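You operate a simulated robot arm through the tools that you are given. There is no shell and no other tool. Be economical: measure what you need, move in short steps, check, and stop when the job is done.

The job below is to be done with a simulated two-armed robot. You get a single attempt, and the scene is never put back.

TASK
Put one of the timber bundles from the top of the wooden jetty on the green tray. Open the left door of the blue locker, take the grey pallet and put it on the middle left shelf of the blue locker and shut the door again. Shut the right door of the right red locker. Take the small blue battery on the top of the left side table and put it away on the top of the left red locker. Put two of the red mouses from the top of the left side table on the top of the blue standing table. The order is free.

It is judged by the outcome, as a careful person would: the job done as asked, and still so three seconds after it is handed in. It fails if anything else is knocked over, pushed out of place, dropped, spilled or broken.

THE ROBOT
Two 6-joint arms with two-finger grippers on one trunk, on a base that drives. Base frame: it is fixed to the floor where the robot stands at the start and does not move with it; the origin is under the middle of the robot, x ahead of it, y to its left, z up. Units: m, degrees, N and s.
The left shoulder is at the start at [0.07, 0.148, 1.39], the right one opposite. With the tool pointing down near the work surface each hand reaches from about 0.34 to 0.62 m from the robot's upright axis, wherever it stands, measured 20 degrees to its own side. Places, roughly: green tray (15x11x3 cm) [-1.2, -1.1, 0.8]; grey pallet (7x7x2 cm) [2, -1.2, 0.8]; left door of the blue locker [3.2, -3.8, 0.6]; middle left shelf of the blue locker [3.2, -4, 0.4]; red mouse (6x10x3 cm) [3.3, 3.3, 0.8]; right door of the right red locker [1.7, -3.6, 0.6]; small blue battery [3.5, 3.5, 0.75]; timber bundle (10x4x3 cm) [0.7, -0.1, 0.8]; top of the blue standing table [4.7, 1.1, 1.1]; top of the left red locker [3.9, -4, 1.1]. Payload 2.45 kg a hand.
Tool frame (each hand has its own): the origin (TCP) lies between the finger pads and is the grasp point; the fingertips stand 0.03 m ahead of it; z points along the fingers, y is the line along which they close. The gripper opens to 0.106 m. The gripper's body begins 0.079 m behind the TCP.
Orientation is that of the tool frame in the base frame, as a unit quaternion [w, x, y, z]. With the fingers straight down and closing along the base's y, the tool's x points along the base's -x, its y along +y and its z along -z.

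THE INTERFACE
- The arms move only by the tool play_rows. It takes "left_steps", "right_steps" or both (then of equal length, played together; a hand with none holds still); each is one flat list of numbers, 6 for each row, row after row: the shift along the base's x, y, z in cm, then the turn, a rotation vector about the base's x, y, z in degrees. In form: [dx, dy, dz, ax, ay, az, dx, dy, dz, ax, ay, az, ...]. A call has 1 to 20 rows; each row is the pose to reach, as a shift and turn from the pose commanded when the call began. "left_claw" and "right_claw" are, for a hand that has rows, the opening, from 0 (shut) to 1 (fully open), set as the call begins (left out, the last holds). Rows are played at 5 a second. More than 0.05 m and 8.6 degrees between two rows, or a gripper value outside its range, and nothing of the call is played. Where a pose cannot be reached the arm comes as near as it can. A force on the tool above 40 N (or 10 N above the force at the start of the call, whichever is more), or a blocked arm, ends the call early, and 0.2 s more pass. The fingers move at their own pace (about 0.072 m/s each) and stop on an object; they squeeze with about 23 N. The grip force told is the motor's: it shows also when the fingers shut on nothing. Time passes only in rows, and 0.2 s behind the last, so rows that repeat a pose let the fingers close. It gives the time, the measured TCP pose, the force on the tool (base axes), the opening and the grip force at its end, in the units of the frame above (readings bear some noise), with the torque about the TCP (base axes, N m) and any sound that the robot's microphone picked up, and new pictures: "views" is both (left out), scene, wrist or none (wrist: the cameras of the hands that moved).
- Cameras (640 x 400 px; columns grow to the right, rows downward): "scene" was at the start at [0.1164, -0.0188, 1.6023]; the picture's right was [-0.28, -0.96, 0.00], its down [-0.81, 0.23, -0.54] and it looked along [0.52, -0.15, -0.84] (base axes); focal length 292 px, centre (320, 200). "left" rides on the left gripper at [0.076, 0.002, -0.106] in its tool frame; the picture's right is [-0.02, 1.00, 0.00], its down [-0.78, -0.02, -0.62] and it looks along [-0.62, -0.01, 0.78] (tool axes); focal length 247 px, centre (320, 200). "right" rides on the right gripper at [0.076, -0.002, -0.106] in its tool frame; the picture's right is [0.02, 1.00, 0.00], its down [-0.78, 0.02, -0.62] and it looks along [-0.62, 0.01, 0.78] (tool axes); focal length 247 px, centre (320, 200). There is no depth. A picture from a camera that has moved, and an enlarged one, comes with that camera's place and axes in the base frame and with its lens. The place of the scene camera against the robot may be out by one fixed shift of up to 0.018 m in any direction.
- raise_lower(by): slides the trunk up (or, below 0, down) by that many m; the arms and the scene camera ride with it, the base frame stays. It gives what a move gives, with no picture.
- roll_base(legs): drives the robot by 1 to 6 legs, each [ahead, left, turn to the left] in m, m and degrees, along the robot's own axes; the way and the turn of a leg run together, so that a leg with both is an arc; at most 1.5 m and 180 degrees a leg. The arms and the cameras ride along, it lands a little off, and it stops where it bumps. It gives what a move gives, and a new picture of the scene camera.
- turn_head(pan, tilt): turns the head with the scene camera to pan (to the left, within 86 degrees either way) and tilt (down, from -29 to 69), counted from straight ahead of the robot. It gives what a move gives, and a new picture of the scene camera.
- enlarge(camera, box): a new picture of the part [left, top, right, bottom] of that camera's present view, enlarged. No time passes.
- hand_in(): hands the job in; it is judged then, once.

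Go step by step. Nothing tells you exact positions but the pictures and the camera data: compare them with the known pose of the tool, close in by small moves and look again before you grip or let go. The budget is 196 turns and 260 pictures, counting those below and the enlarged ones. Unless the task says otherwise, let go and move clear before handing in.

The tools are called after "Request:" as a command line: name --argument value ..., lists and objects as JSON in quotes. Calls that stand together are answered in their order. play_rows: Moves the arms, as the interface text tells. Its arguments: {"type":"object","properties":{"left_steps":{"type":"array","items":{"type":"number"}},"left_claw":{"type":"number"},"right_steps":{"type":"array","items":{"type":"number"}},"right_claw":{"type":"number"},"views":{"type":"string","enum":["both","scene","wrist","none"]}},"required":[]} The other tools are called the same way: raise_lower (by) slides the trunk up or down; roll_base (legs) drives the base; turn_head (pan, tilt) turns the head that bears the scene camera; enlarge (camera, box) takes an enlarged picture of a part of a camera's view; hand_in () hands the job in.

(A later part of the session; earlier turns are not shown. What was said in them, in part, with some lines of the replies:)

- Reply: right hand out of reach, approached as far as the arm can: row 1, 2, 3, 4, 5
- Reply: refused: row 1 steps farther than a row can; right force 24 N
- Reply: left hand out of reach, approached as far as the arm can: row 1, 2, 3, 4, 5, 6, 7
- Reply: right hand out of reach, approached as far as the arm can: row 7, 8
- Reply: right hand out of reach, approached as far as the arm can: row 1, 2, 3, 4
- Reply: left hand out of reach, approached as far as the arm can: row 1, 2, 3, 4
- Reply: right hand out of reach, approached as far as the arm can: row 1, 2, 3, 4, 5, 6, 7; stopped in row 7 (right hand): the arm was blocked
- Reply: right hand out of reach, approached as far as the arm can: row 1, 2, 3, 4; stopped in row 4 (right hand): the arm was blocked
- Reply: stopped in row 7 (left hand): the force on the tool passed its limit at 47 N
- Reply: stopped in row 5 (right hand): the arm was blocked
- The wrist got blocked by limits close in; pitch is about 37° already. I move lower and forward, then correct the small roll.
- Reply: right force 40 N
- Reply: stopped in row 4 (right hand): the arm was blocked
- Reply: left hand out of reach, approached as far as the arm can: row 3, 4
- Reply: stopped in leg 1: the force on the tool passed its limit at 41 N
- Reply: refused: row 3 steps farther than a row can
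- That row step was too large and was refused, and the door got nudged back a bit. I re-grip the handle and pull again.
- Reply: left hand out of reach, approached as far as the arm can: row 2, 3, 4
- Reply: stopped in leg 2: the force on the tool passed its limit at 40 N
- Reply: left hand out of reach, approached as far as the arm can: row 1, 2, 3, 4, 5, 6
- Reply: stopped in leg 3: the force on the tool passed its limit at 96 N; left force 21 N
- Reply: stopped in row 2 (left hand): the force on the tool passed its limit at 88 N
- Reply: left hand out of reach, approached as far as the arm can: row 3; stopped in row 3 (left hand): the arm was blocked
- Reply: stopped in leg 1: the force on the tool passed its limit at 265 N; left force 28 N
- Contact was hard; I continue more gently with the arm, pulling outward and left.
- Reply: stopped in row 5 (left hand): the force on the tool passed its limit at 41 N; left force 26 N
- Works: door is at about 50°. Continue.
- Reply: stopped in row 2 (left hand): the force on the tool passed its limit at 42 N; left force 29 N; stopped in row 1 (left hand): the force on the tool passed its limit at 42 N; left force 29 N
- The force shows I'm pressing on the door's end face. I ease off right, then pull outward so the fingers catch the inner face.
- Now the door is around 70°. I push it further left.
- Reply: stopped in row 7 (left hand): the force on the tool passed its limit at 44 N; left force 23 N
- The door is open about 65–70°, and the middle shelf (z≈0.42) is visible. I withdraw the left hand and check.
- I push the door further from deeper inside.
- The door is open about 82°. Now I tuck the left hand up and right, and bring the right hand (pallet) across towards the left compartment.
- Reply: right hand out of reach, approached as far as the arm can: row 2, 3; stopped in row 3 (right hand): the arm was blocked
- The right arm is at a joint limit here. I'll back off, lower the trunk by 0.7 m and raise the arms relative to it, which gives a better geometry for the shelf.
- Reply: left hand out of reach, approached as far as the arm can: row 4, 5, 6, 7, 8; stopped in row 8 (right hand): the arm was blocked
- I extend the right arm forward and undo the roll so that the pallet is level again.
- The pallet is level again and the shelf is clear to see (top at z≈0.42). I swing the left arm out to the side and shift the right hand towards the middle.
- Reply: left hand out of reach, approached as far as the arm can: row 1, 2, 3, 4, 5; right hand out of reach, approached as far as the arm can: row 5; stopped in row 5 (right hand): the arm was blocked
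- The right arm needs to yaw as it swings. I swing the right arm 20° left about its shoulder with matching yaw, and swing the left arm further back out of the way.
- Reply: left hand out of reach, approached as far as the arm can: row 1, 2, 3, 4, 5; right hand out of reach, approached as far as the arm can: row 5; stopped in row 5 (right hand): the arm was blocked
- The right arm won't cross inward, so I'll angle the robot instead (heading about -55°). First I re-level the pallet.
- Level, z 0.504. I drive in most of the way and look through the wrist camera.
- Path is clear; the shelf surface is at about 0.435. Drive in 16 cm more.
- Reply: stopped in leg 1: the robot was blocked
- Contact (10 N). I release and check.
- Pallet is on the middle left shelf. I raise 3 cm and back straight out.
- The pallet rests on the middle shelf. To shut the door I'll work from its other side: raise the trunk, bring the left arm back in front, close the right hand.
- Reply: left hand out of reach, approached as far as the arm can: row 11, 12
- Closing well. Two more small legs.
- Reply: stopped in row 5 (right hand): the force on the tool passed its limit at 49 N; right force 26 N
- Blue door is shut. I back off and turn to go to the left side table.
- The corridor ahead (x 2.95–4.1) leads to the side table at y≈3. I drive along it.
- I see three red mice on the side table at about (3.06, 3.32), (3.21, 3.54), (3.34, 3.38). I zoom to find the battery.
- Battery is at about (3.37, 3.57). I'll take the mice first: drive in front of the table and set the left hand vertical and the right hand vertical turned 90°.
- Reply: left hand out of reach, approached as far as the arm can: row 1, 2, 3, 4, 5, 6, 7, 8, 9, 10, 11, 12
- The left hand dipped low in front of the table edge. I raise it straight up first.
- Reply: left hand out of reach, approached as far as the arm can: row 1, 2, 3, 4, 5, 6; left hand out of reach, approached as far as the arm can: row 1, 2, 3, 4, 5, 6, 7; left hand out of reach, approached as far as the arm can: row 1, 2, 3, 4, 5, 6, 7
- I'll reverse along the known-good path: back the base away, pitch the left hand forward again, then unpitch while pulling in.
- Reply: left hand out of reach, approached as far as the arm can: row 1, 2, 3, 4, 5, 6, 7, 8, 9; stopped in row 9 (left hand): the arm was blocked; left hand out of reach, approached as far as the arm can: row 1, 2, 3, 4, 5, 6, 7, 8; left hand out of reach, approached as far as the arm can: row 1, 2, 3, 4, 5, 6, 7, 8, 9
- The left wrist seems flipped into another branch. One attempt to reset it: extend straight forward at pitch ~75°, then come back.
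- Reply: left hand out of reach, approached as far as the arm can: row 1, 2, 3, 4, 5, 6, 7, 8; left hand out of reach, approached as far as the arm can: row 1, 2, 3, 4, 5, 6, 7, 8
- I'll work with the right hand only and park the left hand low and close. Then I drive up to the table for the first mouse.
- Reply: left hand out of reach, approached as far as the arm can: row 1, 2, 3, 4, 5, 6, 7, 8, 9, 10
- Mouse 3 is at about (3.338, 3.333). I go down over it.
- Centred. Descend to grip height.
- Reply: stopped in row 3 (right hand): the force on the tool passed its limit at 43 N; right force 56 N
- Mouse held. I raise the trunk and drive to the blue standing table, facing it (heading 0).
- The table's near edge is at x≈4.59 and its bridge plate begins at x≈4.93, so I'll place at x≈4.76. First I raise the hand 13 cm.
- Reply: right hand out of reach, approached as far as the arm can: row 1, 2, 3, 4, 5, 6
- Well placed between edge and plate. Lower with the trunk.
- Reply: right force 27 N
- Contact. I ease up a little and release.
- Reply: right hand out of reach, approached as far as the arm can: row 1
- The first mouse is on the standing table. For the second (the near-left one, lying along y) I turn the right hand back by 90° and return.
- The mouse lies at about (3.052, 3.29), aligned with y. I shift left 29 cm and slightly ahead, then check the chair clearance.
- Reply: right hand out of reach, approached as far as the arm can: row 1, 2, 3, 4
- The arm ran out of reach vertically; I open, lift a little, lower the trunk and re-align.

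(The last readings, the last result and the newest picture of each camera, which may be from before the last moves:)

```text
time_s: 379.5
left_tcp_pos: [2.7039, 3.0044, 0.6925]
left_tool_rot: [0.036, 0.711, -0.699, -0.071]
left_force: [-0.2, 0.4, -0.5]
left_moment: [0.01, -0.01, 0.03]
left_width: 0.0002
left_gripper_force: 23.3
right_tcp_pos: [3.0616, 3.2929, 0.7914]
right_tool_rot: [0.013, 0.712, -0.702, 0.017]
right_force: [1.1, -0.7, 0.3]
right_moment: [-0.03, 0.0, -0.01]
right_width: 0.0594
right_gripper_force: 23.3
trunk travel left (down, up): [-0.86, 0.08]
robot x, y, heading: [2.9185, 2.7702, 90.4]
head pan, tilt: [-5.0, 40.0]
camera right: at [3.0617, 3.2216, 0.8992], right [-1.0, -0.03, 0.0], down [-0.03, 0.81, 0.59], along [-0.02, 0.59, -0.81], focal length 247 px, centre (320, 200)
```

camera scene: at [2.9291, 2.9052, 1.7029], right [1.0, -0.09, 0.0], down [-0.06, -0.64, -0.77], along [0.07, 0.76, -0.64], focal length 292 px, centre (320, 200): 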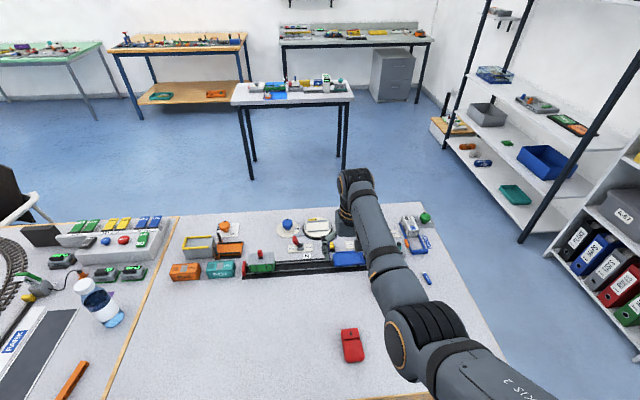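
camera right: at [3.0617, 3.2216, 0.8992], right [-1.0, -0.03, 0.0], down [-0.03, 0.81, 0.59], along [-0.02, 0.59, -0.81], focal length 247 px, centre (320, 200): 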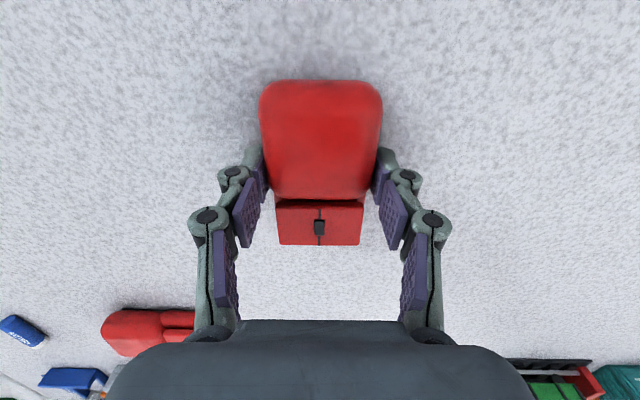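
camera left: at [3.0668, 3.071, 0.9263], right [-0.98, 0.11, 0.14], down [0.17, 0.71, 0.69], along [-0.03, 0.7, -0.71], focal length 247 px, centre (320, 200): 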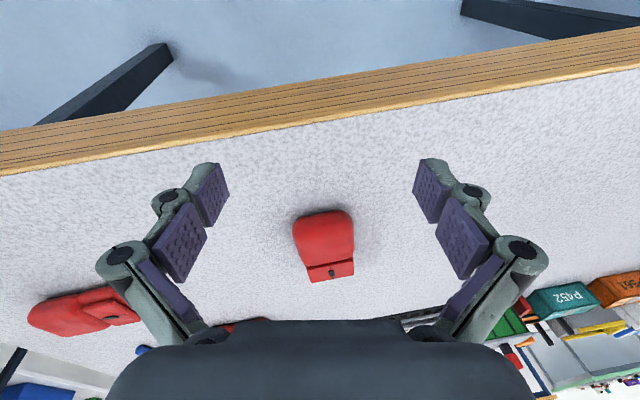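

Second mouse gripped. I lift it, extend for height and drive to the standing table.

Request:
play_rows --right_steps '[0, 0, 3, 0, 0, 0, 0, 0.5, 7, 0, 0, 0, 0, 1, 11, 0, 0, 0, 0, 2, 15, 0, 0, 0, 0, 4, 19, 0, 0, 0, 0, 6, 23, 0, 0, 0, 0, 8, 27, 0, 0, 0, 0, 9, 31, 0, 0, 0]' --views "none"

Request:
raise_lower --by 0.08

Request:
roll_base --legs '[[0, -0.3, 0], [-0.6, 0, 0], [0, 0, -90.3], [0.5, -0.98, 0]]'

```text
time_s: 381.3
left_tcp_pos: [2.7042, 3.0041, 0.6926]
left_tool_rot: [0.036, 0.71, -0.699, -0.07]
left_force: [0.0, 0.1, -0.2]
left_moment: [-0.01, 0.01, 0.02]
left_width: 0.0001
left_gripper_force: 23.2
right_tcp_pos: [3.0614, 3.3818, 1.1015]
right_tool_rot: [0.011, 0.711, -0.702, 0.016]
right_force: [0.9, 0.6, -0.4]
right_moment: [0.0, -0.01, 0.01]
right_width: 0.0597
right_gripper_force: 22.2
trunk travel left (down, up): [-0.86, 0.08]
robot x, y, heading: [2.9167, 2.772, 90.0]
head pan, tilt: [-5.0, 40.0]
```

```text
time_s: 382.5
left_tcp_pos: [2.7056, 3.0047, 0.7719]
left_tool_rot: [0.036, 0.71, -0.7, -0.07]
left_force: [-0.2, 0.4, -0.6]
left_moment: [0.02, 0.01, 0.01]
left_width: 0.0
left_gripper_force: 22.8
right_tcp_pos: [3.0617, 3.3827, 1.1811]
right_tool_rot: [0.012, 0.711, -0.703, 0.017]
right_force: [-0.6, 0.6, -0.2]
right_moment: [0.02, -0.03, 0.0]
right_width: 0.0592
right_gripper_force: 23.0
trunk travel left (down, up): [-0.94, 0.0]
robot x, y, heading: [2.9157, 2.7667, 90.3]
head pan, tilt: [-5.0, 40.0]
```

```text
time_s: 396.6
left_tcp_pos: [3.9497, 1.3969, 0.7716]
left_tool_rot: [0.024, -0.004, 0.997, 0.074]
left_force: [-0.3, -0.5, 0.6]
left_moment: [-0.01, 0.0, -0.02]
left_width: 0.0
left_gripper_force: 22.9
right_tcp_pos: [4.326, 1.0384, 1.1819]
right_tool_rot: [-0.02, -0.003, 1.0, -0.003]
right_force: [0.7, -0.4, -0.1]
right_moment: [-0.02, 0.04, 0.0]
right_width: 0.0594
right_gripper_force: 23.0
trunk travel left (down, up): [-0.94, 0.0]
robot x, y, heading: [3.7153, 1.1821, -0.4]
head pan, tilt: [-5.0, 40.0]
camera scene: at [3.8463, 1.1761, 1.703], right [-0.09, -1.0, 0.0], down [-0.64, 0.06, -0.77], along [0.76, -0.07, -0.64], focal length 292 px, centre (320, 200)
```

scene: 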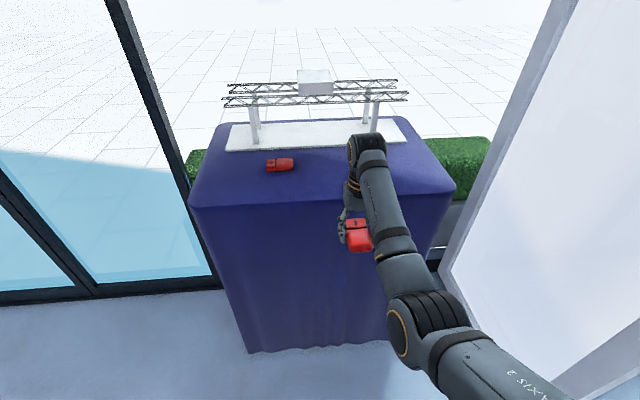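

Request:
roll_base --legs '[[0.405, 0, 0]]'

Request:
raise_lower --by -0.045

Request:
enlarge --camera "right" --box '[0, 0, 640, 400]'

```text
time_s: 399.1
left_tcp_pos: [4.3572, 1.3926, 0.7736]
left_tool_rot: [0.025, 0.0, 0.997, 0.075]
left_force: [0.2, -0.2, 0.0]
left_moment: [-0.01, 0.0, 0.02]
left_width: 0.0
left_gripper_force: 23.0
right_tcp_pos: [4.7308, 1.0298, 1.1828]
right_tool_rot: [-0.02, 0.0, 1.0, -0.002]
right_force: [-0.4, 0.9, -1.0]
right_moment: [-0.02, -0.02, -0.01]
right_width: 0.0594
right_gripper_force: 22.8
trunk travel left (down, up): [-0.94, 0.0]
robot x, y, heading: [4.1218, 1.1803, -0.8]
head pan, tilt: [-5.0, 40.0]
camera scene: at [4.2524, 1.1711, 1.7031], right [-0.1, -1.0, 0.0], down [-0.64, 0.06, -0.77], along [0.76, -0.08, -0.64], focal length 292 px, centre (320, 200)
```

scene: 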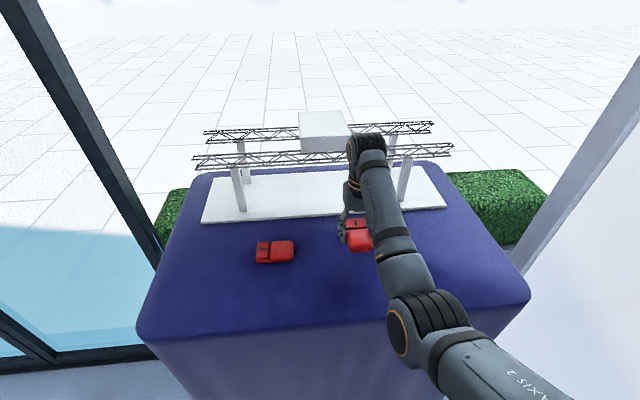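

```text
time_s: 400.0
left_tcp_pos: [4.3593, 1.3924, 0.7274]
left_tool_rot: [0.024, -0.002, 0.997, 0.075]
left_force: [-0.2, -0.3, -0.3]
left_moment: [-0.01, 0.0, 0.02]
left_width: 0.0
left_gripper_force: 22.6
right_tcp_pos: [4.7327, 1.0295, 1.136]
right_tool_rot: [-0.019, 0.0, 1.0, -0.002]
right_force: [-0.9, -0.5, -0.3]
right_moment: [-0.04, -0.01, 0.0]
right_width: 0.0592
right_gripper_force: 23.4
trunk travel left (down, up): [-0.895, 0.045]
robot x, y, heading: [4.1213, 1.1769, -0.7]
head pan, tilt: [-5.0, 40.0]
```

```text
1.00 times, centred on (320, 200) of right (not enlarged: the box is as wide or as high as the picture)
camera zoom: at [4.659, 1.0304, 1.2446], right [-0.02, 1.0, 0.0], down [0.81, 0.02, 0.59], along [0.59, 0.01, -0.81], focal length 247 px, centre (320, 200)
```

zoom: 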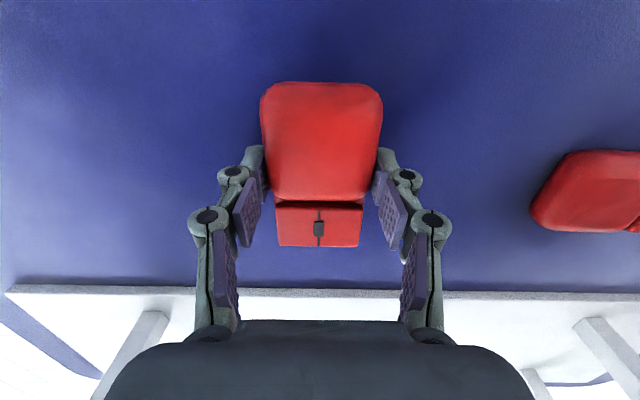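

Request:
raise_lower --by -0.012

```text
time_s: 400.6
left_tcp_pos: [4.3593, 1.3921, 0.7156]
left_tool_rot: [0.024, -0.001, 0.997, 0.075]
left_force: [0.1, -0.1, 0.2]
left_moment: [0.02, -0.03, 0.01]
left_width: 0.0
left_gripper_force: 23.4
right_tcp_pos: [4.7328, 1.0293, 1.1241]
right_tool_rot: [-0.021, 0.0, 1.0, -0.002]
right_force: [-0.3, -0.5, -0.5]
right_moment: [0.01, 0.02, 0.01]
right_width: 0.0591
right_gripper_force: 22.3
trunk travel left (down, up): [-0.883, 0.057]
robot x, y, heading: [4.1181, 1.182, -0.6]
head pan, tilt: [-5.0, 40.0]
```

Request:
raise_lower --by -0.007

```text
time_s: 401.1
left_tcp_pos: [4.3573, 1.3925, 0.7099]
left_tool_rot: [0.025, -0.001, 0.997, 0.075]
left_force: [-0.5, -0.6, 0.2]
left_moment: [-0.01, 0.04, -0.02]
left_width: 0.0
left_gripper_force: 23.0
right_tcp_pos: [4.732, 1.0309, 1.1186]
right_tool_rot: [-0.018, 0.0, 1.0, -0.003]
right_force: [0.1, -0.2, 9.3]
right_moment: [0.01, 0.47, 0.02]
right_width: 0.0593
right_gripper_force: 23.2
trunk travel left (down, up): [-0.876, 0.064]
robot x, y, heading: [4.1198, 1.178, -0.4]
head pan, tilt: [-5.0, 40.0]
```

Contact; release, raise and back away.

Request:
play_rows --right_steps '[0, 0, 0, 0, 0, 0, 0, 0, 0, 0, 0, 0, 0, 0, 0, 0, 0, 0]' --right_claw 1 --views "none"

Request:
raise_lower --by 0.064

Request:
roll_base --legs '[[-0.45, 0, 0]]'

```text
time_s: 401.9
left_tcp_pos: [4.3587, 1.3925, 0.708]
left_tool_rot: [0.025, -0.001, 0.997, 0.075]
left_force: [-0.1, 0.5, 0.4]
left_moment: [-0.02, -0.01, -0.01]
left_width: 0.0
left_gripper_force: 22.9
right_tcp_pos: [4.733, 1.0313, 1.1179]
right_tool_rot: [-0.02, 0.0, 1.0, -0.003]
right_force: [-0.2, -1.0, -0.1]
right_moment: [0.01, -0.03, 0.02]
right_width: 0.1061
right_gripper_force: 0.0
trunk travel left (down, up): [-0.876, 0.064]
robot x, y, heading: [4.121, 1.179, -0.7]
head pan, tilt: [-5.0, 40.0]
```

```text
time_s: 403.0
left_tcp_pos: [4.3592, 1.3917, 0.7729]
left_tool_rot: [0.025, -0.001, 0.997, 0.074]
left_force: [-0.1, -0.4, 0.5]
left_moment: [0.01, 0.03, 0.02]
left_width: 0.0002
left_gripper_force: 23.0
right_tcp_pos: [4.7316, 1.0301, 1.181]
right_tool_rot: [-0.02, 0.0, 1.0, -0.002]
right_force: [0.0, 0.7, -0.6]
right_moment: [0.05, 0.02, 0.02]
right_width: 0.106
right_gripper_force: 0.0
trunk travel left (down, up): [-0.94, 0.0]
robot x, y, heading: [4.1201, 1.1794, -0.8]
head pan, tilt: [-5.0, 40.0]
```

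```text
time_s: 405.7
left_tcp_pos: [3.9124, 1.3964, 0.7723]
left_tool_rot: [0.024, -0.001, 0.997, 0.075]
left_force: [0.5, -0.2, -0.1]
left_moment: [0.01, 0.0, 0.0]
left_width: 0.0001
left_gripper_force: 22.9
right_tcp_pos: [4.2861, 1.0348, 1.1805]
right_tool_rot: [-0.02, 0.0, 1.0, -0.003]
right_force: [-0.2, 0.0, 0.3]
right_moment: [0.01, 0.01, -0.01]
right_width: 0.1061
right_gripper_force: 0.0
trunk travel left (down, up): [-0.94, 0.0]
robot x, y, heading: [3.6735, 1.1811, -0.8]
head pan, tilt: [-5.0, 40.0]
camera scene: at [3.8094, 1.1762, 1.7027], right [-0.1, -0.99, 0.0], down [-0.64, 0.06, -0.77], along [0.76, -0.08, -0.64], focal length 292 px, centre (320, 200)
```

scene: 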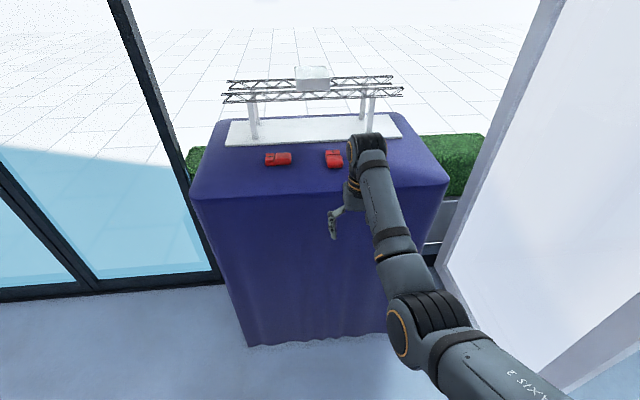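

Both mice stand on the blue table. Next is the battery at about (3.377, 3.52): I'll approach from the table's right side, heading 180°, with the right hand turned 90°.

Request:
roll_base --legs '[[0, 0, 180.8], [-0.3, -1.1, 0], [0, -1.09, 0]]'

Request:
play_rows --right_steps '[0, 0, -1, 0, 0, 8, 0, 0, -2, 0, 0, 16, 0, 0, -3, 0, 0, 24, 0, 0, -4, 0, 0, 32, 0, 0, -5, 0, 0, 40, 0, 0, -6, 0, 0, 48, 0, 0, -7, 0, 0, 56, 0, 0, -8, 0, 0, 64, 0, 0, -9, 0, 0, 72, 0, 0, -10, 0, 0, 80, 0, 0, -11, 0, 0, 88, 0, 0, -11, 0, 0, 90]' --right_claw 0.5 --views "wrist"

```text
refused: 180.8 is not a number from -180 to 180
```

```text
time_s: 408.3
left_tcp_pos: [3.9118, 1.3965, 0.7725]
left_tool_rot: [0.024, -0.001, 0.997, 0.075]
left_force: [0.0, 0.5, 0.5]
left_moment: [0.03, 0.03, 0.04]
left_width: 0.0
left_gripper_force: 22.8
right_tcp_pos: [4.2841, 1.0352, 1.0705]
right_tool_rot: [0.012, 0.707, -0.707, 0.015]
right_force: [0.2, 0.0, 0.4]
right_moment: [0.02, -0.02, 0.05]
right_width: 0.0531
right_gripper_force: 0.1
trunk travel left (down, up): [-0.94, 0.0]
robot x, y, heading: [3.6745, 1.1849, -0.6]
head pan, tilt: [-5.0, 40.0]
camera right: at [4.2842, 0.9642, 1.1797], right [-1.0, -0.02, 0.0], down [-0.02, 0.81, 0.59], along [-0.01, 0.59, -0.81], focal length 247 px, centre (320, 200)
```

right: 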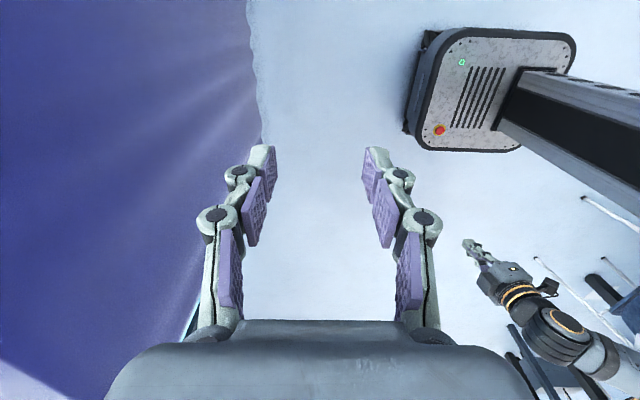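

Request:
roll_base --legs '[[0, 0, 179.8], [-0.3, -1.1, 0.8], [0, -1.09, 0]]'

Request:
enlarge --camera "right" --box '[0, 0, 640, 400]'

```text
time_s: 426.6
left_tcp_pos: [3.7802, 3.1648, 0.7724]
left_tool_rot: [0.074, 0.997, -0.001, -0.025]
left_force: [-0.9, 0.1, 0.6]
left_moment: [0.01, 0.05, 0.02]
left_width: 0.0001
left_gripper_force: 22.9
right_tcp_pos: [3.4092, 3.5302, 1.0712]
right_tool_rot: [-0.016, 0.709, 0.705, 0.013]
right_force: [0.2, -0.1, 0.3]
right_moment: [-0.03, 0.01, -0.02]
right_width: 0.0531
right_gripper_force: 0.1
trunk travel left (down, up): [-0.94, 0.0]
robot x, y, heading: [4.0191, 3.3744, 179.0]
head pan, tilt: [-5.0, 40.0]
camera scene: at [3.8843, 3.3876, 1.703], right [0.11, 0.99, 0.0], down [0.64, -0.07, -0.77], along [-0.76, 0.08, -0.64], focal length 292 px, centre (320, 200)
```

scene: 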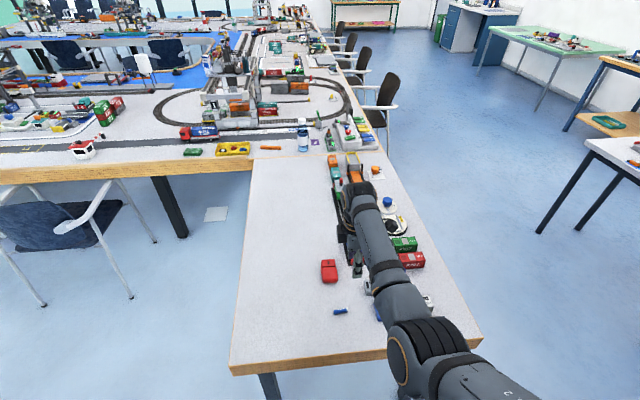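

```text
1.00 times, centred on (320, 200) of right (not enlarged: the box is as wide or as high as the picture)
camera zoom: at [3.4078, 3.6028, 1.18], right [1.0, 0.01, 0.0], down [0.01, -0.81, 0.59], along [0.01, -0.59, -0.81], focal length 247 px, centre (320, 200)
```

zoom: 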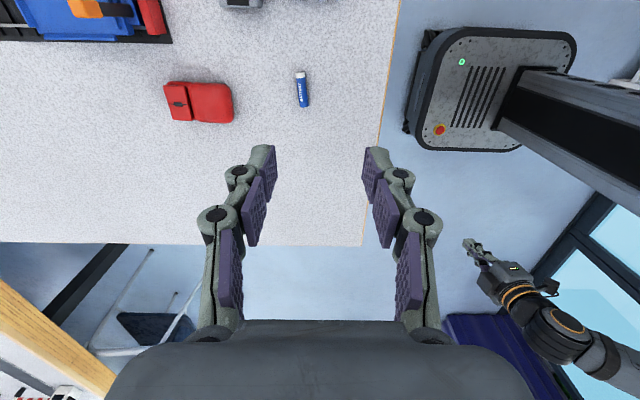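

Battery is at about (3.381, 3.512), lying along y. I lower the trunk and move above it.

Request:
raise_lower --by -0.18

Request:
play_rows --right_steps '[-1, -1, -1, 0, 0, 0, -2, -1.8, -3, 0, 0, 0, -2.8, -1.8, -5, 0, 0, 0, -2.8, -1.8, -5, 0, 0, 0]' --views "wrist"

```text
time_s: 428.6
left_tcp_pos: [3.7801, 3.1654, 0.5927]
left_tool_rot: [0.076, 0.997, -0.002, -0.025]
left_force: [-0.8, 0.2, 0.8]
left_moment: [-0.03, 0.0, -0.01]
left_width: 0.0
left_gripper_force: 23.1
right_tcp_pos: [3.4105, 3.5303, 0.8928]
right_tool_rot: [-0.015, 0.71, 0.704, 0.012]
right_force: [-0.8, 0.2, 0.9]
right_moment: [0.02, 0.0, -0.02]
right_width: 0.0531
right_gripper_force: 0.1
trunk travel left (down, up): [-0.76, 0.18]
robot x, y, heading: [4.0177, 3.3769, 179.0]
head pan, tilt: [-5.0, 40.0]
```

```text
time_s: 429.6
left_tcp_pos: [3.7807, 3.1671, 0.593]
left_tool_rot: [0.075, 0.997, -0.001, -0.025]
left_force: [-0.3, 0.4, -0.6]
left_moment: [0.01, -0.01, -0.01]
left_width: 0.0
left_gripper_force: 23.4
right_tcp_pos: [3.3813, 3.5131, 0.8415]
right_tool_rot: [-0.017, 0.71, 0.704, 0.013]
right_force: [0.5, 0.6, 0.5]
right_moment: [-0.01, 0.01, 0.0]
right_width: 0.0527
right_gripper_force: 0.0
trunk travel left (down, up): [-0.76, 0.18]
robot x, y, heading: [4.0198, 3.3761, 179.0]
head pan, tilt: [-5.0, 40.0]
camera right: at [3.3801, 3.586, 0.9499], right [1.0, 0.01, -0.01], down [0.01, -0.81, 0.59], along [0.0, -0.59, -0.81], focal length 247 px, centre (320, 200)
```

right: 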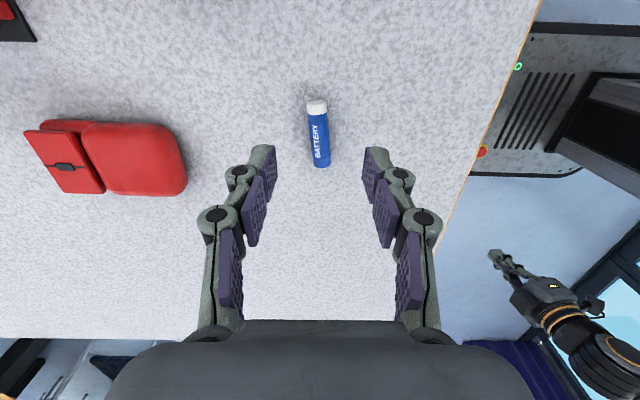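

Request:
play_rows --right_steps '[-0.2, -0.5, -2, 0, 0, 0, -0.2, -0.5, -4, 0, 0, 0, -0.2, -0.5, -5.6, 0, 0, 0, -0.2, -0.5, -5.6, 0, 0, 0]' --right_claw 0.38 --views "wrist"

```text
time_s: 430.6
left_tcp_pos: [3.78, 3.1665, 0.5916]
left_tool_rot: [0.075, 0.997, -0.002, -0.025]
left_force: [-0.1, -0.5, -0.7]
left_moment: [-0.04, 0.0, -0.01]
left_width: 0.0002
left_gripper_force: 23.9
right_tcp_pos: [3.3996, 3.5128, 0.8007]
right_tool_rot: [-0.016, 0.709, 0.705, 0.012]
right_force: [-2.1, -0.3, 7.4]
right_moment: [0.06, 0.21, 0.01]
right_width: 0.0428
right_gripper_force: 2.2
right hand out of reach, approached as far as the arm can: row 1, 2, 3, 4
trunk travel left (down, up): [-0.76, 0.18]
robot x, y, heading: [4.0189, 3.3778, 179.3]
head pan, tilt: [-5.0, 40.0]
camera right: at [3.3982, 3.5869, 0.9092], right [1.0, 0.01, -0.01], down [0.02, -0.81, 0.59], along [0.0, -0.59, -0.81], focal length 247 px, centre (320, 200)
```

right: 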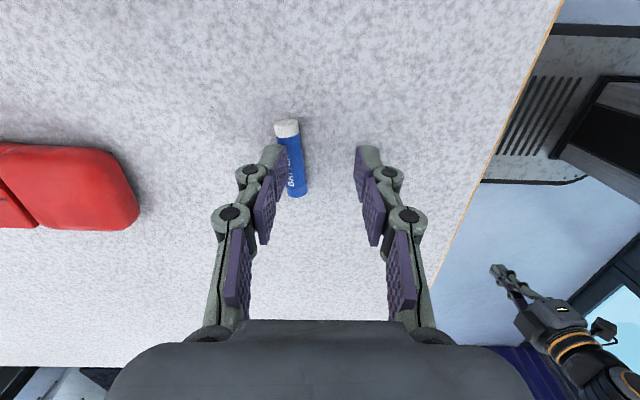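

The arm ran short and a finger touched the battery's top. I go up again, drive 5 cm closer, and retry.

Request:
play_rows --right_steps '[0, 0, 2, 0, 0, 0, 0, 0, 4, 0, 0, 0, 0, 0, 4, 0, 0, 0]' --right_claw 0.5 --views "none"

Request:
roll_base --legs '[[0.06, 0, 0]]'

Request:
enlarge --camera "right" --box '[0, 0, 640, 400]'

```text
time_s: 431.4
left_tcp_pos: [3.7798, 3.1664, 0.5927]
left_tool_rot: [0.075, 0.997, -0.002, -0.025]
left_force: [-0.1, -0.9, 0.6]
left_moment: [0.0, 0.01, 0.01]
left_width: 0.0001
left_gripper_force: 23.1
right_tcp_pos: [3.3997, 3.5131, 0.8401]
right_tool_rot: [-0.016, 0.71, 0.704, 0.013]
right_force: [-0.8, -0.5, -0.8]
right_moment: [0.01, -0.01, 0.01]
right_width: 0.053
right_gripper_force: 0.0
trunk travel left (down, up): [-0.76, 0.18]
robot x, y, heading: [4.0208, 3.3785, 179.1]
head pan, tilt: [-5.0, 40.0]
```

```text
time_s: 432.4
left_tcp_pos: [3.7222, 3.1667, 0.5924]
left_tool_rot: [0.075, 0.997, -0.001, -0.024]
left_force: [-0.3, 0.1, -0.3]
left_moment: [-0.02, 0.03, 0.03]
left_width: 0.0004
left_gripper_force: 23.1
right_tcp_pos: [3.3415, 3.5152, 0.8405]
right_tool_rot: [-0.016, 0.71, 0.704, 0.013]
right_force: [-0.4, -0.1, 1.0]
right_moment: [0.05, 0.03, 0.0]
right_width: 0.0532
right_gripper_force: 0.1
trunk travel left (down, up): [-0.76, 0.18]
robot x, y, heading: [3.9655, 3.3797, 179.0]
head pan, tilt: [-5.0, 40.0]
camera scene: at [3.8264, 3.3893, 1.5232], right [0.1, 0.99, 0.0], down [0.64, -0.07, -0.77], along [-0.76, 0.08, -0.64], focal length 292 px, centre (320, 200)
```

scene: 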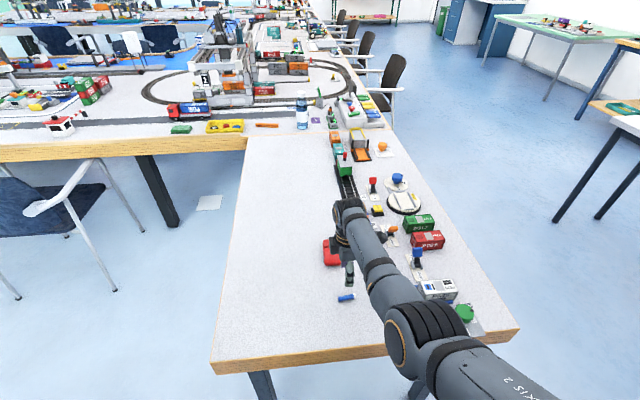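

```text
1.00 times, centred on (320, 200) of right (not enlarged: the box is as wide or as high as the picture)
camera zoom: at [3.3394, 3.5884, 0.9489], right [1.0, 0.01, 0.0], down [0.01, -0.81, 0.59], along [0.01, -0.59, -0.81], focal length 247 px, centre (320, 200)
```

zoom: 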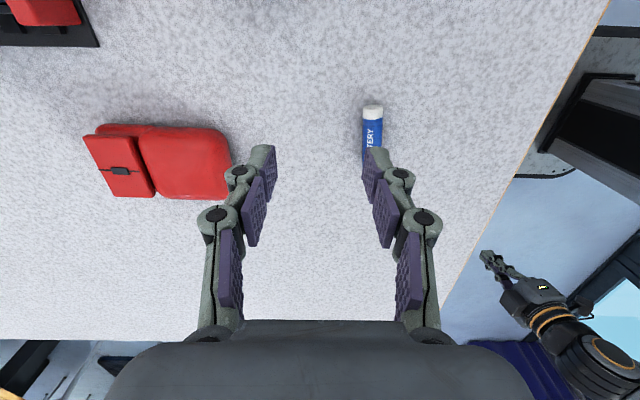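

Request:
play_rows --right_steps '[2, -0.6, 0, 0, 0, 0, 4.2, -0.6, 0, 0, 0, 0, 4.2, -0.6, -2, 0, 0, 0, 4.2, -0.6, -4, 0, 0, 0, 4.2, -0.6, -5.2, 0, 0, 0, 4.2, -0.6, -5.2, 0, 0, 0]' --right_claw 0.42 --views "wrist"

```text
time_s: 433.8
left_tcp_pos: [3.721, 3.1662, 0.5916]
left_tool_rot: [0.075, 0.997, -0.002, -0.024]
left_force: [-0.1, -0.1, -0.1]
left_moment: [-0.02, 0.01, -0.01]
left_width: 0.0002
left_gripper_force: 23.0
right_tcp_pos: [3.3822, 3.5102, 0.791]
right_tool_rot: [-0.016, 0.71, 0.704, 0.012]
right_force: [1.2, 0.2, 4.8]
right_moment: [0.0, -0.14, 0.02]
right_width: 0.0453
right_gripper_force: 0.7
trunk travel left (down, up): [-0.76, 0.18]
robot x, y, heading: [3.9604, 3.3778, 179.0]
head pan, tilt: [-5.0, 40.0]
camera right: at [3.3809, 3.5827, 0.8976], right [1.0, 0.01, -0.01], down [0.02, -0.81, 0.59], along [0.0, -0.59, -0.81], focal length 247 px, centre (320, 200)
```

right: 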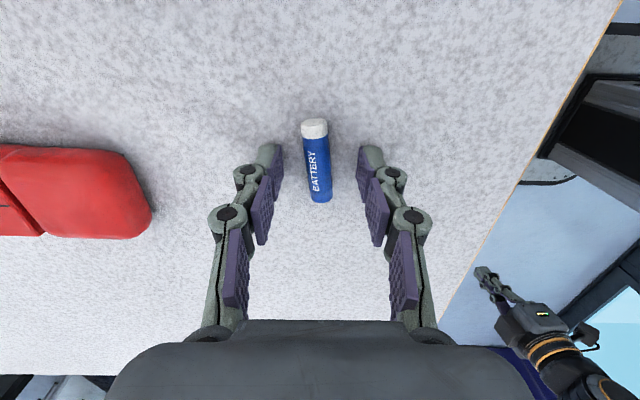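

Fingertips just touch the table. Close while easing up slightly.

Request:
play_rows --right_steps '[0, 0, 0.1, 0, 0, 0, 0, 0, 0.3, 0, 0, 0, 0, 0, 0.3, 0, 0, 0, 0, 0, 0.3, 0, 0, 0]' --right_claw 0 --views "wrist"

```text
time_s: 434.8
left_tcp_pos: [3.7198, 3.167, 0.5937]
left_tool_rot: [0.075, 0.997, -0.001, -0.025]
left_force: [-0.2, 0.0, -0.3]
left_moment: [0.0, -0.02, -0.01]
left_width: 0.0
left_gripper_force: 22.8
right_tcp_pos: [3.3821, 3.5084, 0.7917]
right_tool_rot: [-0.015, 0.71, 0.704, 0.013]
right_force: [0.7, 0.4, 0.7]
right_moment: [0.01, -0.03, 0.01]
right_width: 0.0129
right_gripper_force: 23.2
trunk travel left (down, up): [-0.76, 0.18]
robot x, y, heading: [3.9586, 3.3799, 179.1]
head pan, tilt: [-5.0, 40.0]
camera right: at [3.3799, 3.5824, 0.8991], right [1.0, 0.01, 0.0], down [0.01, -0.81, 0.59], along [0.01, -0.59, -0.81], focal length 247 px, centre (320, 200)
```

right: 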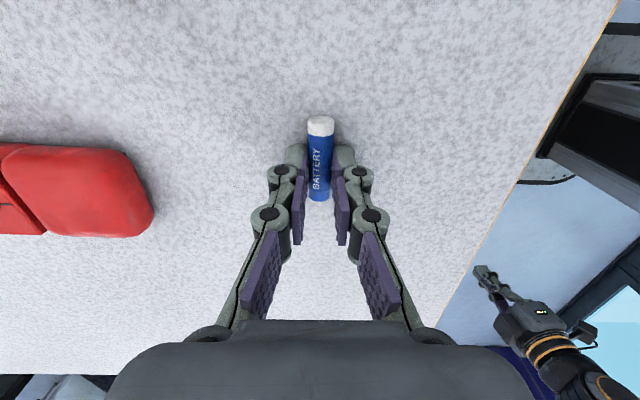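

Battery gripped (12.9 mm). I lift and drive to the lockers.

Request:
play_rows --right_steps '[0, 0, 3, 0, 0, 0, 0, 0, 7, 0, 0, 0, 0, 0, 11, 0, 0, 0, 0, 0, 15, 0, 0, 0, 0, 0, 19, 0, 0, 0, 0, 0, 23, 0, 0, 0]' --views "none"

Request:
raise_lower --by 0.18

Request:
roll_base --legs '[[0, 0.9, 0], [0, 0, 90.9], [1.5, -0.25, 0], [1.5, 0, 0], [1.5, 0, 0], [0.4, 0, 0]]'

```text
time_s: 436.2
left_tcp_pos: [3.7204, 3.1662, 0.5921]
left_tool_rot: [0.075, 0.997, -0.002, -0.024]
left_force: [-0.9, 0.1, 0.2]
left_moment: [-0.01, -0.01, 0.01]
left_width: 0.0001
left_gripper_force: 22.8
right_tcp_pos: [3.3606, 3.5039, 1.0016]
right_tool_rot: [-0.016, 0.71, 0.704, 0.014]
right_force: [-0.5, 0.5, 0.2]
right_moment: [0.03, -0.02, -0.03]
right_width: 0.0126
right_gripper_force: 22.9
right hand out of reach, approached as far as the arm can: row 6
trunk travel left (down, up): [-0.76, 0.18]
robot x, y, heading: [3.9602, 3.3767, 179.2]
head pan, tilt: [-5.0, 40.0]
```

```text
time_s: 438.2
left_tcp_pos: [3.7205, 3.1675, 0.7726]
left_tool_rot: [0.075, 0.997, -0.002, -0.024]
left_force: [-0.5, -0.1, 0.3]
left_moment: [-0.01, 0.0, 0.01]
left_width: 0.0
left_gripper_force: 23.0
right_tcp_pos: [3.361, 3.5042, 1.1831]
right_tool_rot: [-0.016, 0.71, 0.704, 0.013]
right_force: [0.3, 0.4, -0.5]
right_moment: [0.01, 0.03, 0.01]
right_width: 0.0129
right_gripper_force: 23.2
trunk travel left (down, up): [-0.94, 0.0]
robot x, y, heading: [3.9632, 3.3789, 179.1]
head pan, tilt: [-5.0, 40.0]
```

```text
refused: leg 3 is longer than a leg can be; nothing moved
```

Request:
roll_base --legs '[[0, 0.9, 0], [0, 0, 90.9], [1.4, -0.25, 0], [1.5, 0, 0], [1.5, 0, 0], [0.5, 0, 0]]'

```text
time_s: 469.9
left_tcp_pos: [3.914, -2.6171, 0.7725]
left_tool_rot: [0.07, 0.697, 0.713, 0.036]
left_force: [-0.2, 0.6, 1.0]
left_moment: [-0.01, -0.03, 0.0]
left_width: 0.0001
left_gripper_force: 22.6
right_tcp_pos: [3.5861, -2.9865, 1.1837]
right_tool_rot: [-0.02, -0.011, 1.0, -0.003]
right_force: [-0.8, -0.6, -1.0]
right_moment: [-0.02, 0.01, -0.01]
right_width: 0.0126
right_gripper_force: 23.4
trunk travel left (down, up): [-0.94, 0.0]
robot x, y, heading: [3.6944, -2.3877, -89.2]
head pan, tilt: [-5.0, 40.0]
camera scene: at [3.6884, -2.5177, 1.7031], right [-1.0, 0.08, 0.0], down [0.05, 0.64, -0.77], along [-0.06, -0.76, -0.64], focal length 292 px, centre (320, 200)
```

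scene: 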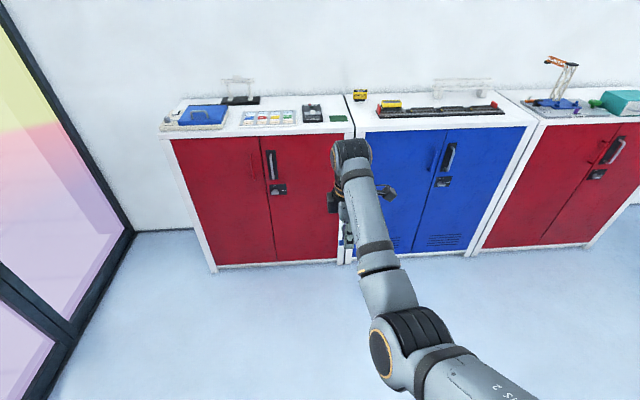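

Request:
enlarge --camera "scene" --box '[150, 65, 370, 203]'

```text
2.90 times, centred on (260, 134) of scene
camera zoom: at [3.6884, -2.5177, 1.7031], right [-1.0, 0.08, 0.0], down [0.05, 0.64, -0.77], along [-0.06, -0.76, -0.64], focal length 845 px, centre (494, 391)
```

zoom: 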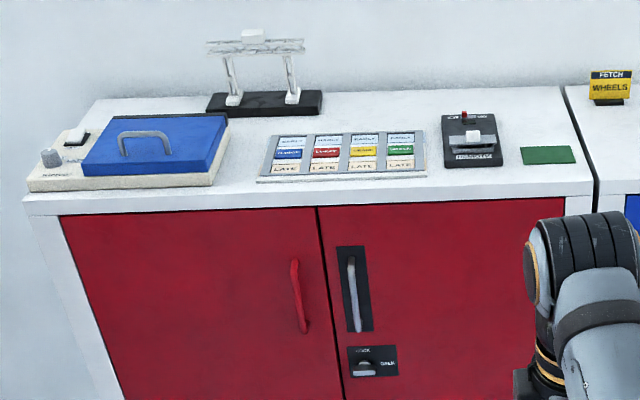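

There's a free strip on the left red locker's top in front of the green card, around (3.52, -3.87). I drive there with the battery above the top.

Request:
roll_base --legs '[[0.84, -0.07, -0.8]]'

Request:
enlarge --camera "right" --box '[0, 0, 640, 400]'

```text
time_s: 474.4
left_tcp_pos: [3.8433, -3.4541, 0.7729]
left_tool_rot: [0.07, 0.7, 0.71, 0.036]
left_force: [-0.3, 0.6, 0.2]
left_moment: [0.01, 0.02, 0.02]
left_width: 0.0001
left_gripper_force: 23.7
right_tcp_pos: [3.5122, -3.8192, 1.1825]
right_tool_rot: [-0.021, -0.004, 1.0, -0.003]
right_force: [0.3, -0.8, -1.0]
right_moment: [0.01, 0.01, 0.0]
right_width: 0.0128
right_gripper_force: 22.7
trunk travel left (down, up): [-0.94, 0.0]
robot x, y, heading: [3.6304, -3.2171, -90.1]
head pan, tilt: [-5.0, 40.0]
camera scene: at [3.6194, -3.3524, 1.7031], right [-1.0, 0.09, 0.0], down [0.06, 0.64, -0.77], along [-0.07, -0.76, -0.64], focal length 292 px, centre (320, 200)
```

scene: 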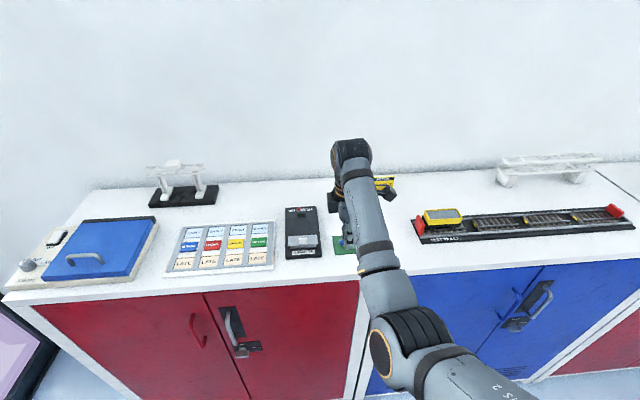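

```text
1.00 times, centred on (320, 200) of right (not enlarged: the box is as wide or as high as the picture)
camera zoom: at [3.4384, -3.8194, 1.291], right [-0.03, 1.0, -0.01], down [0.81, 0.03, 0.59], along [0.59, 0.01, -0.81], focal length 247 px, centre (320, 200)
```

zoom: 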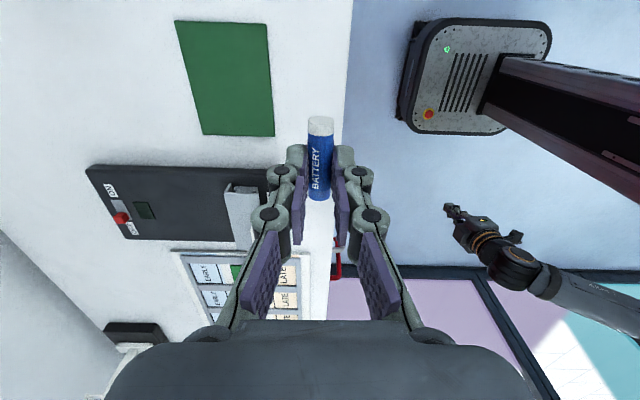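

Strip between card (y≈-3.865) and the front edge (y≈-3.79). I advance 2 cm to centre it and lower.

Request:
roll_base --legs '[[0.018, 0, 0]]'

Request:
raise_lower --by -0.065

Request:
enlarge --camera "right" --box '[0, 0, 640, 400]'

```text
time_s: 475.2
left_tcp_pos: [3.8435, -3.4704, 0.7732]
left_tool_rot: [0.071, 0.7, 0.71, 0.035]
left_force: [-0.3, 0.6, -0.2]
left_moment: [-0.05, -0.01, 0.0]
left_width: 0.0001
left_gripper_force: 22.9
right_tcp_pos: [3.5113, -3.8328, 1.1849]
right_tool_rot: [-0.019, -0.004, 1.0, -0.005]
right_force: [-0.2, 0.5, 0.6]
right_moment: [-0.06, 0.02, 0.01]
right_width: 0.0128
right_gripper_force: 23.1
trunk travel left (down, up): [-0.94, 0.0]
robot x, y, heading: [3.624, -3.2412, -90.3]
head pan, tilt: [-5.0, 40.0]
camera scene: at [3.6193, -3.365, 1.7035], right [-1.0, 0.09, 0.0], down [0.06, 0.64, -0.77], along [-0.07, -0.77, -0.64], focal length 292 px, centre (320, 200)
```

scene: 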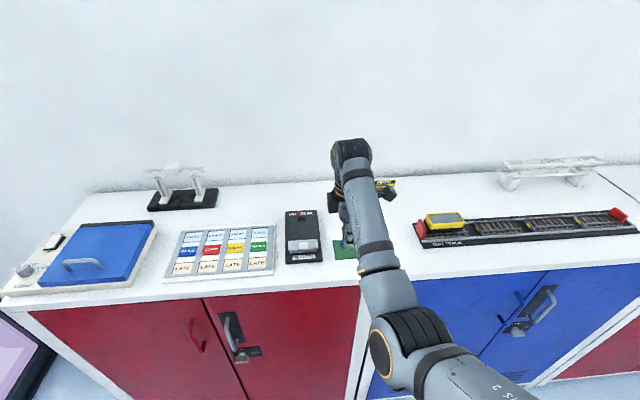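

```text
time_s: 476.2
left_tcp_pos: [3.8436, -3.4723, 0.7072]
left_tool_rot: [0.069, 0.7, 0.709, 0.037]
left_force: [-0.5, -0.1, -0.6]
left_moment: [-0.03, 0.0, 0.0]
left_width: 0.0
left_gripper_force: 23.0
right_tcp_pos: [3.5119, -3.8381, 1.1179]
right_tool_rot: [-0.021, -0.004, 1.0, -0.002]
right_force: [0.3, 0.2, 0.2]
right_moment: [0.02, -0.04, 0.01]
right_width: 0.0127
right_gripper_force: 23.3
trunk travel left (down, up): [-0.875, 0.065]
robot x, y, heading: [3.6265, -3.2379, -90.0]
head pan, tilt: [-5.0, 40.0]
```

```text
1.00 times, centred on (320, 200) of right (not enlarged: the box is as wide or as high as the picture)
camera zoom: at [3.4383, -3.8382, 1.2254], right [-0.03, 1.0, 0.0], down [0.81, 0.03, 0.59], along [0.59, 0.01, -0.81], focal length 247 px, centre (320, 200)
```

zoom: 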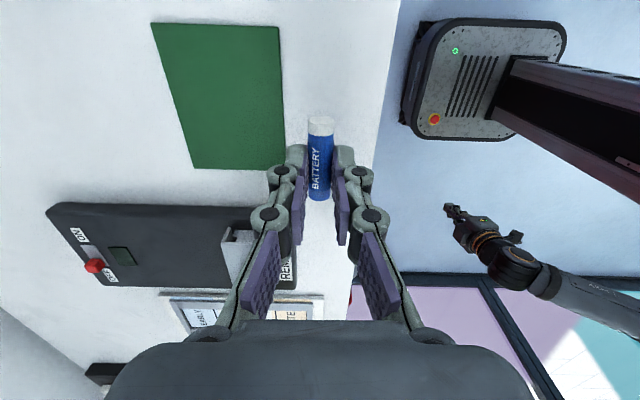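

Request:
raise_lower --by -0.014

```text
time_s: 476.8
left_tcp_pos: [3.8446, -3.4733, 0.6938]
left_tool_rot: [0.069, 0.701, 0.709, 0.037]
left_force: [0.1, -0.3, 0.0]
left_moment: [-0.01, 0.0, 0.01]
left_width: 0.0
left_gripper_force: 23.0
right_tcp_pos: [3.5117, -3.8362, 1.103]
right_tool_rot: [-0.02, -0.004, 1.0, -0.003]
right_force: [0.3, 0.6, 0.4]
right_moment: [-0.01, -0.02, -0.04]
right_width: 0.0125
right_gripper_force: 23.2
trunk travel left (down, up): [-0.861, 0.079]
robot x, y, heading: [3.6239, -3.2339, -90.1]
head pan, tilt: [-5.0, 40.0]
```

Request:
raise_lower --by -0.008

```text
time_s: 477.4
left_tcp_pos: [3.843, -3.4731, 0.6847]
left_tool_rot: [0.069, 0.7, 0.709, 0.037]
left_force: [0.3, 0.7, -0.1]
left_moment: [-0.02, 0.02, -0.02]
left_width: 0.0
left_gripper_force: 23.1
right_tcp_pos: [3.5121, -3.8381, 1.0951]
right_tool_rot: [-0.02, -0.004, 1.0, -0.003]
right_force: [-0.4, 0.3, -0.2]
right_moment: [0.0, 0.0, 0.04]
right_width: 0.0127
right_gripper_force: 23.0
trunk travel left (down, up): [-0.853, 0.087]
robot x, y, heading: [3.6285, -3.2407, -90.0]
head pan, tilt: [-5.0, 40.0]
```

Request:
raise_lower --by -0.007

Request:
enlarge --camera "right" --box '[160, 80, 480, 280]'

```text
time_s: 478.0
left_tcp_pos: [3.8427, -3.4701, 0.6787]
left_tool_rot: [0.07, 0.701, 0.709, 0.036]
left_force: [0.0, 0.0, -0.4]
left_moment: [0.01, -0.01, -0.01]
left_width: 0.0
left_gripper_force: 23.4
right_tcp_pos: [3.512, -3.8364, 1.0896]
right_tool_rot: [-0.02, -0.005, 1.0, -0.004]
right_force: [0.4, 0.0, 9.0]
right_moment: [-0.04, 0.16, 0.03]
right_width: 0.0128
right_gripper_force: 22.5
trunk travel left (down, up): [-0.846, 0.094]
robot x, y, heading: [3.6286, -3.2385, -90.1]
head pan, tilt: [-5.0, 40.0]
```

```text
2.00 times, centred on (320, 180) of right
camera zoom: at [3.4384, -3.8373, 1.198], right [-0.03, 1.0, -0.01], down [0.81, 0.03, 0.59], along [0.59, 0.01, -0.81], focal length 494 px, centre (320, 240)
```

zoom: 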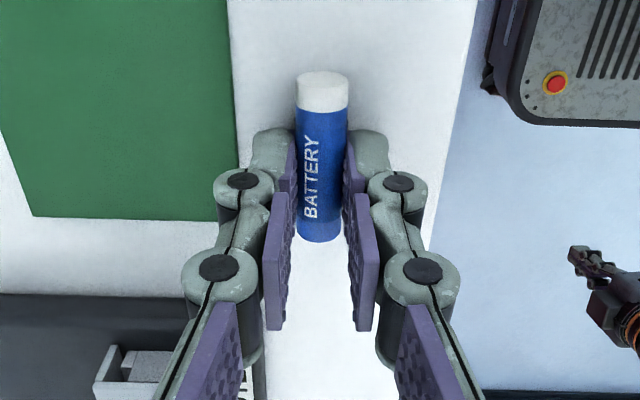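

Contact. I open gently and lift straight up.

Request:
play_rows --right_steps '[0, 0, 0, 0, 0, 0, 0, 0, 0, 0, 0, 0, 0, 0, 0, 0, 0, 0]' --right_claw 0.35 --views "none"

Request:
raise_lower --by 0.094

Request:
enlarge --camera "right" --box '[0, 0, 640, 400]'

```text
time_s: 478.8
left_tcp_pos: [3.8438, -3.4721, 0.6794]
left_tool_rot: [0.07, 0.701, 0.709, 0.036]
left_force: [0.2, 0.1, -0.4]
left_moment: [0.04, 0.01, 0.05]
left_width: 0.0002
left_gripper_force: 22.5
right_tcp_pos: [3.5115, -3.8369, 1.0883]
right_tool_rot: [-0.019, -0.005, 1.0, -0.004]
right_force: [0.4, 0.4, 3.6]
right_moment: [-0.01, -0.04, 0.0]
right_width: 0.0375
right_gripper_force: 0.0
trunk travel left (down, up): [-0.846, 0.094]
robot x, y, heading: [3.6269, -3.2364, -90.0]
head pan, tilt: [-5.0, 40.0]
```

```text
time_s: 480.1
left_tcp_pos: [3.8443, -3.4715, 0.773]
left_tool_rot: [0.07, 0.701, 0.709, 0.036]
left_force: [-0.3, -0.6, 0.2]
left_moment: [-0.01, 0.01, -0.01]
left_width: 0.0
left_gripper_force: 23.0
right_tcp_pos: [3.5123, -3.8366, 1.1823]
right_tool_rot: [-0.021, -0.004, 1.0, -0.002]
right_force: [-0.6, 0.3, 0.2]
right_moment: [0.02, 0.01, 0.03]
right_width: 0.0369
right_gripper_force: 0.1
trunk travel left (down, up): [-0.94, 0.0]
robot x, y, heading: [3.6247, -3.2381, -90.1]
head pan, tilt: [-5.0, 40.0]
```

```text
1.00 times, centred on (320, 200) of right (not enlarged: the box is as wide or as high as the picture)
camera zoom: at [3.4384, -3.8379, 1.2905], right [-0.03, 1.0, 0.0], down [0.81, 0.03, 0.59], along [0.59, 0.01, -0.81], focal length 247 px, centre (320, 200)
```

zoom: 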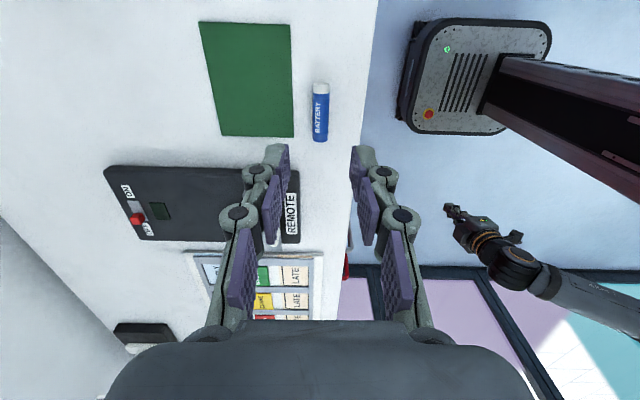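

The battery lies on the locker top. I back off and check the lockers once.

Request:
roll_base --legs '[[-0.8, 0, 0]]'

Request:
turn_head --pan -28 --tilt 30

```text
time_s: 484.4
left_tcp_pos: [3.8455, -2.6676, 0.7714]
left_tool_rot: [0.07, 0.702, 0.708, 0.036]
left_force: [0.3, 0.7, -0.4]
left_moment: [0.01, -0.01, -0.02]
left_width: 0.0
left_gripper_force: 23.4
right_tcp_pos: [3.5129, -3.0325, 1.1814]
right_tool_rot: [-0.02, -0.004, 1.0, -0.003]
right_force: [-0.9, 0.0, -0.8]
right_moment: [0.02, 0.03, -0.04]
right_width: 0.0373
right_gripper_force: 0.0
trunk travel left (down, up): [-0.94, 0.0]
robot x, y, heading: [3.6282, -2.4273, -90.3]
head pan, tilt: [-5.0, 40.0]
camera scene: at [3.6218, -2.567, 1.7028], right [-1.0, 0.09, 0.0], down [0.06, 0.64, -0.77], along [-0.07, -0.76, -0.64], focal length 292 px, centre (320, 200)
```

scene: 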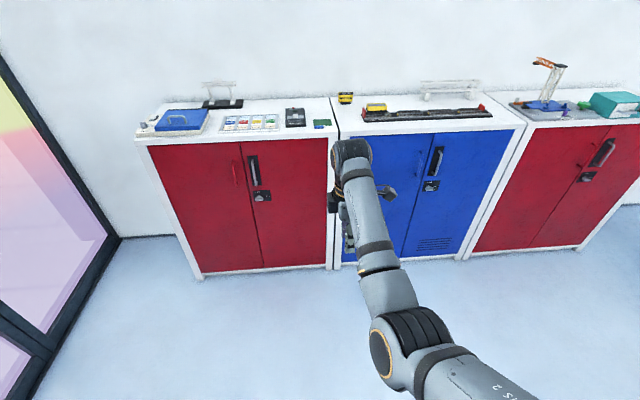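

```text
time_s: 485.2
left_tcp_pos: [3.8462, -2.6677, 0.7723]
left_tool_rot: [0.07, 0.701, 0.709, 0.037]
left_force: [-0.5, -0.3, 0.8]
left_moment: [0.02, -0.01, 0.04]
left_width: 0.0
left_gripper_force: 23.2
right_tcp_pos: [3.5135, -3.0311, 1.1832]
right_tool_rot: [-0.02, -0.003, 1.0, -0.003]
right_force: [-0.3, 0.0, 0.8]
right_moment: [0.01, 0.02, 0.01]
right_width: 0.037
right_gripper_force: 0.0
trunk travel left (down, up): [-0.94, 0.0]
robot x, y, heading: [3.6318, -2.4294, -90.3]
head pan, tilt: [-28.0, 30.0]
camera scene: at [3.5869, -2.5602, 1.7183], right [-0.88, 0.47, 0.0], down [0.24, 0.44, -0.87], along [-0.41, -0.76, -0.5], focal length 292 px, centre (320, 200)
```

scene: 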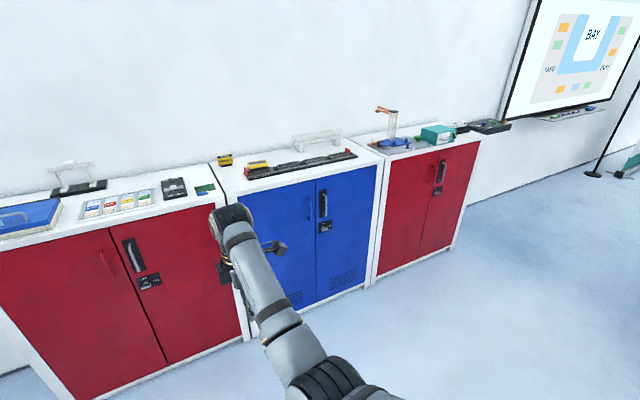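

Request:
enlarge --camera "scene" --box '[160, 100, 480, 300]'

```text
2.00 times, centred on (320, 200) of scene
camera zoom: at [3.5869, -2.5602, 1.7183], right [-0.88, 0.47, 0.0], down [0.24, 0.44, -0.87], along [-0.41, -0.76, -0.5], focal length 583 px, centre (320, 200)
```

zoom: 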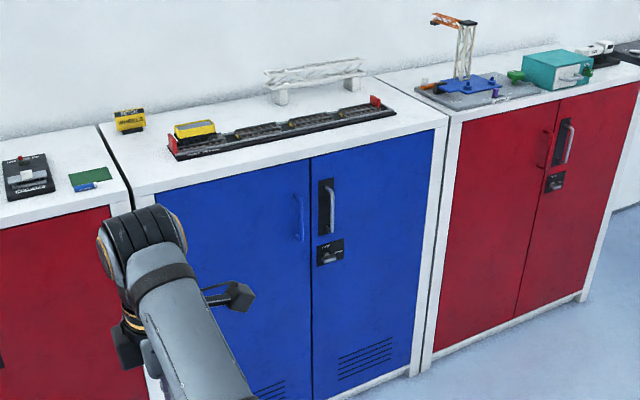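

All the doors are shut and the battery lies on the left red locker, so every part of the job looks done. I hand it in.

Request:
hand_in

```text
The job is handed in.
```

All five parts are done, judging by the pictures taken along the way, and the job has been handed in:
- **Timber:** one bundle is on the green tray.
- **Grey pallet:** it is on the middle left shelf of the blue locker, and the left door is shut again.
- **Right red locker:** its right door is shut.
- **Battery:** it is on top of the left red locker.
- **Mice:** two red ones are on the blue standing table.

There were some rough contacts: I pressed down beside the timber bundle (it slid about 2.5 cm on the jetty before I picked it up), pushed the blue door hard while opening it (one brief peak of 265 N), and bumped the arm inside the blue locker. I saw nothing else displaced or damaged.
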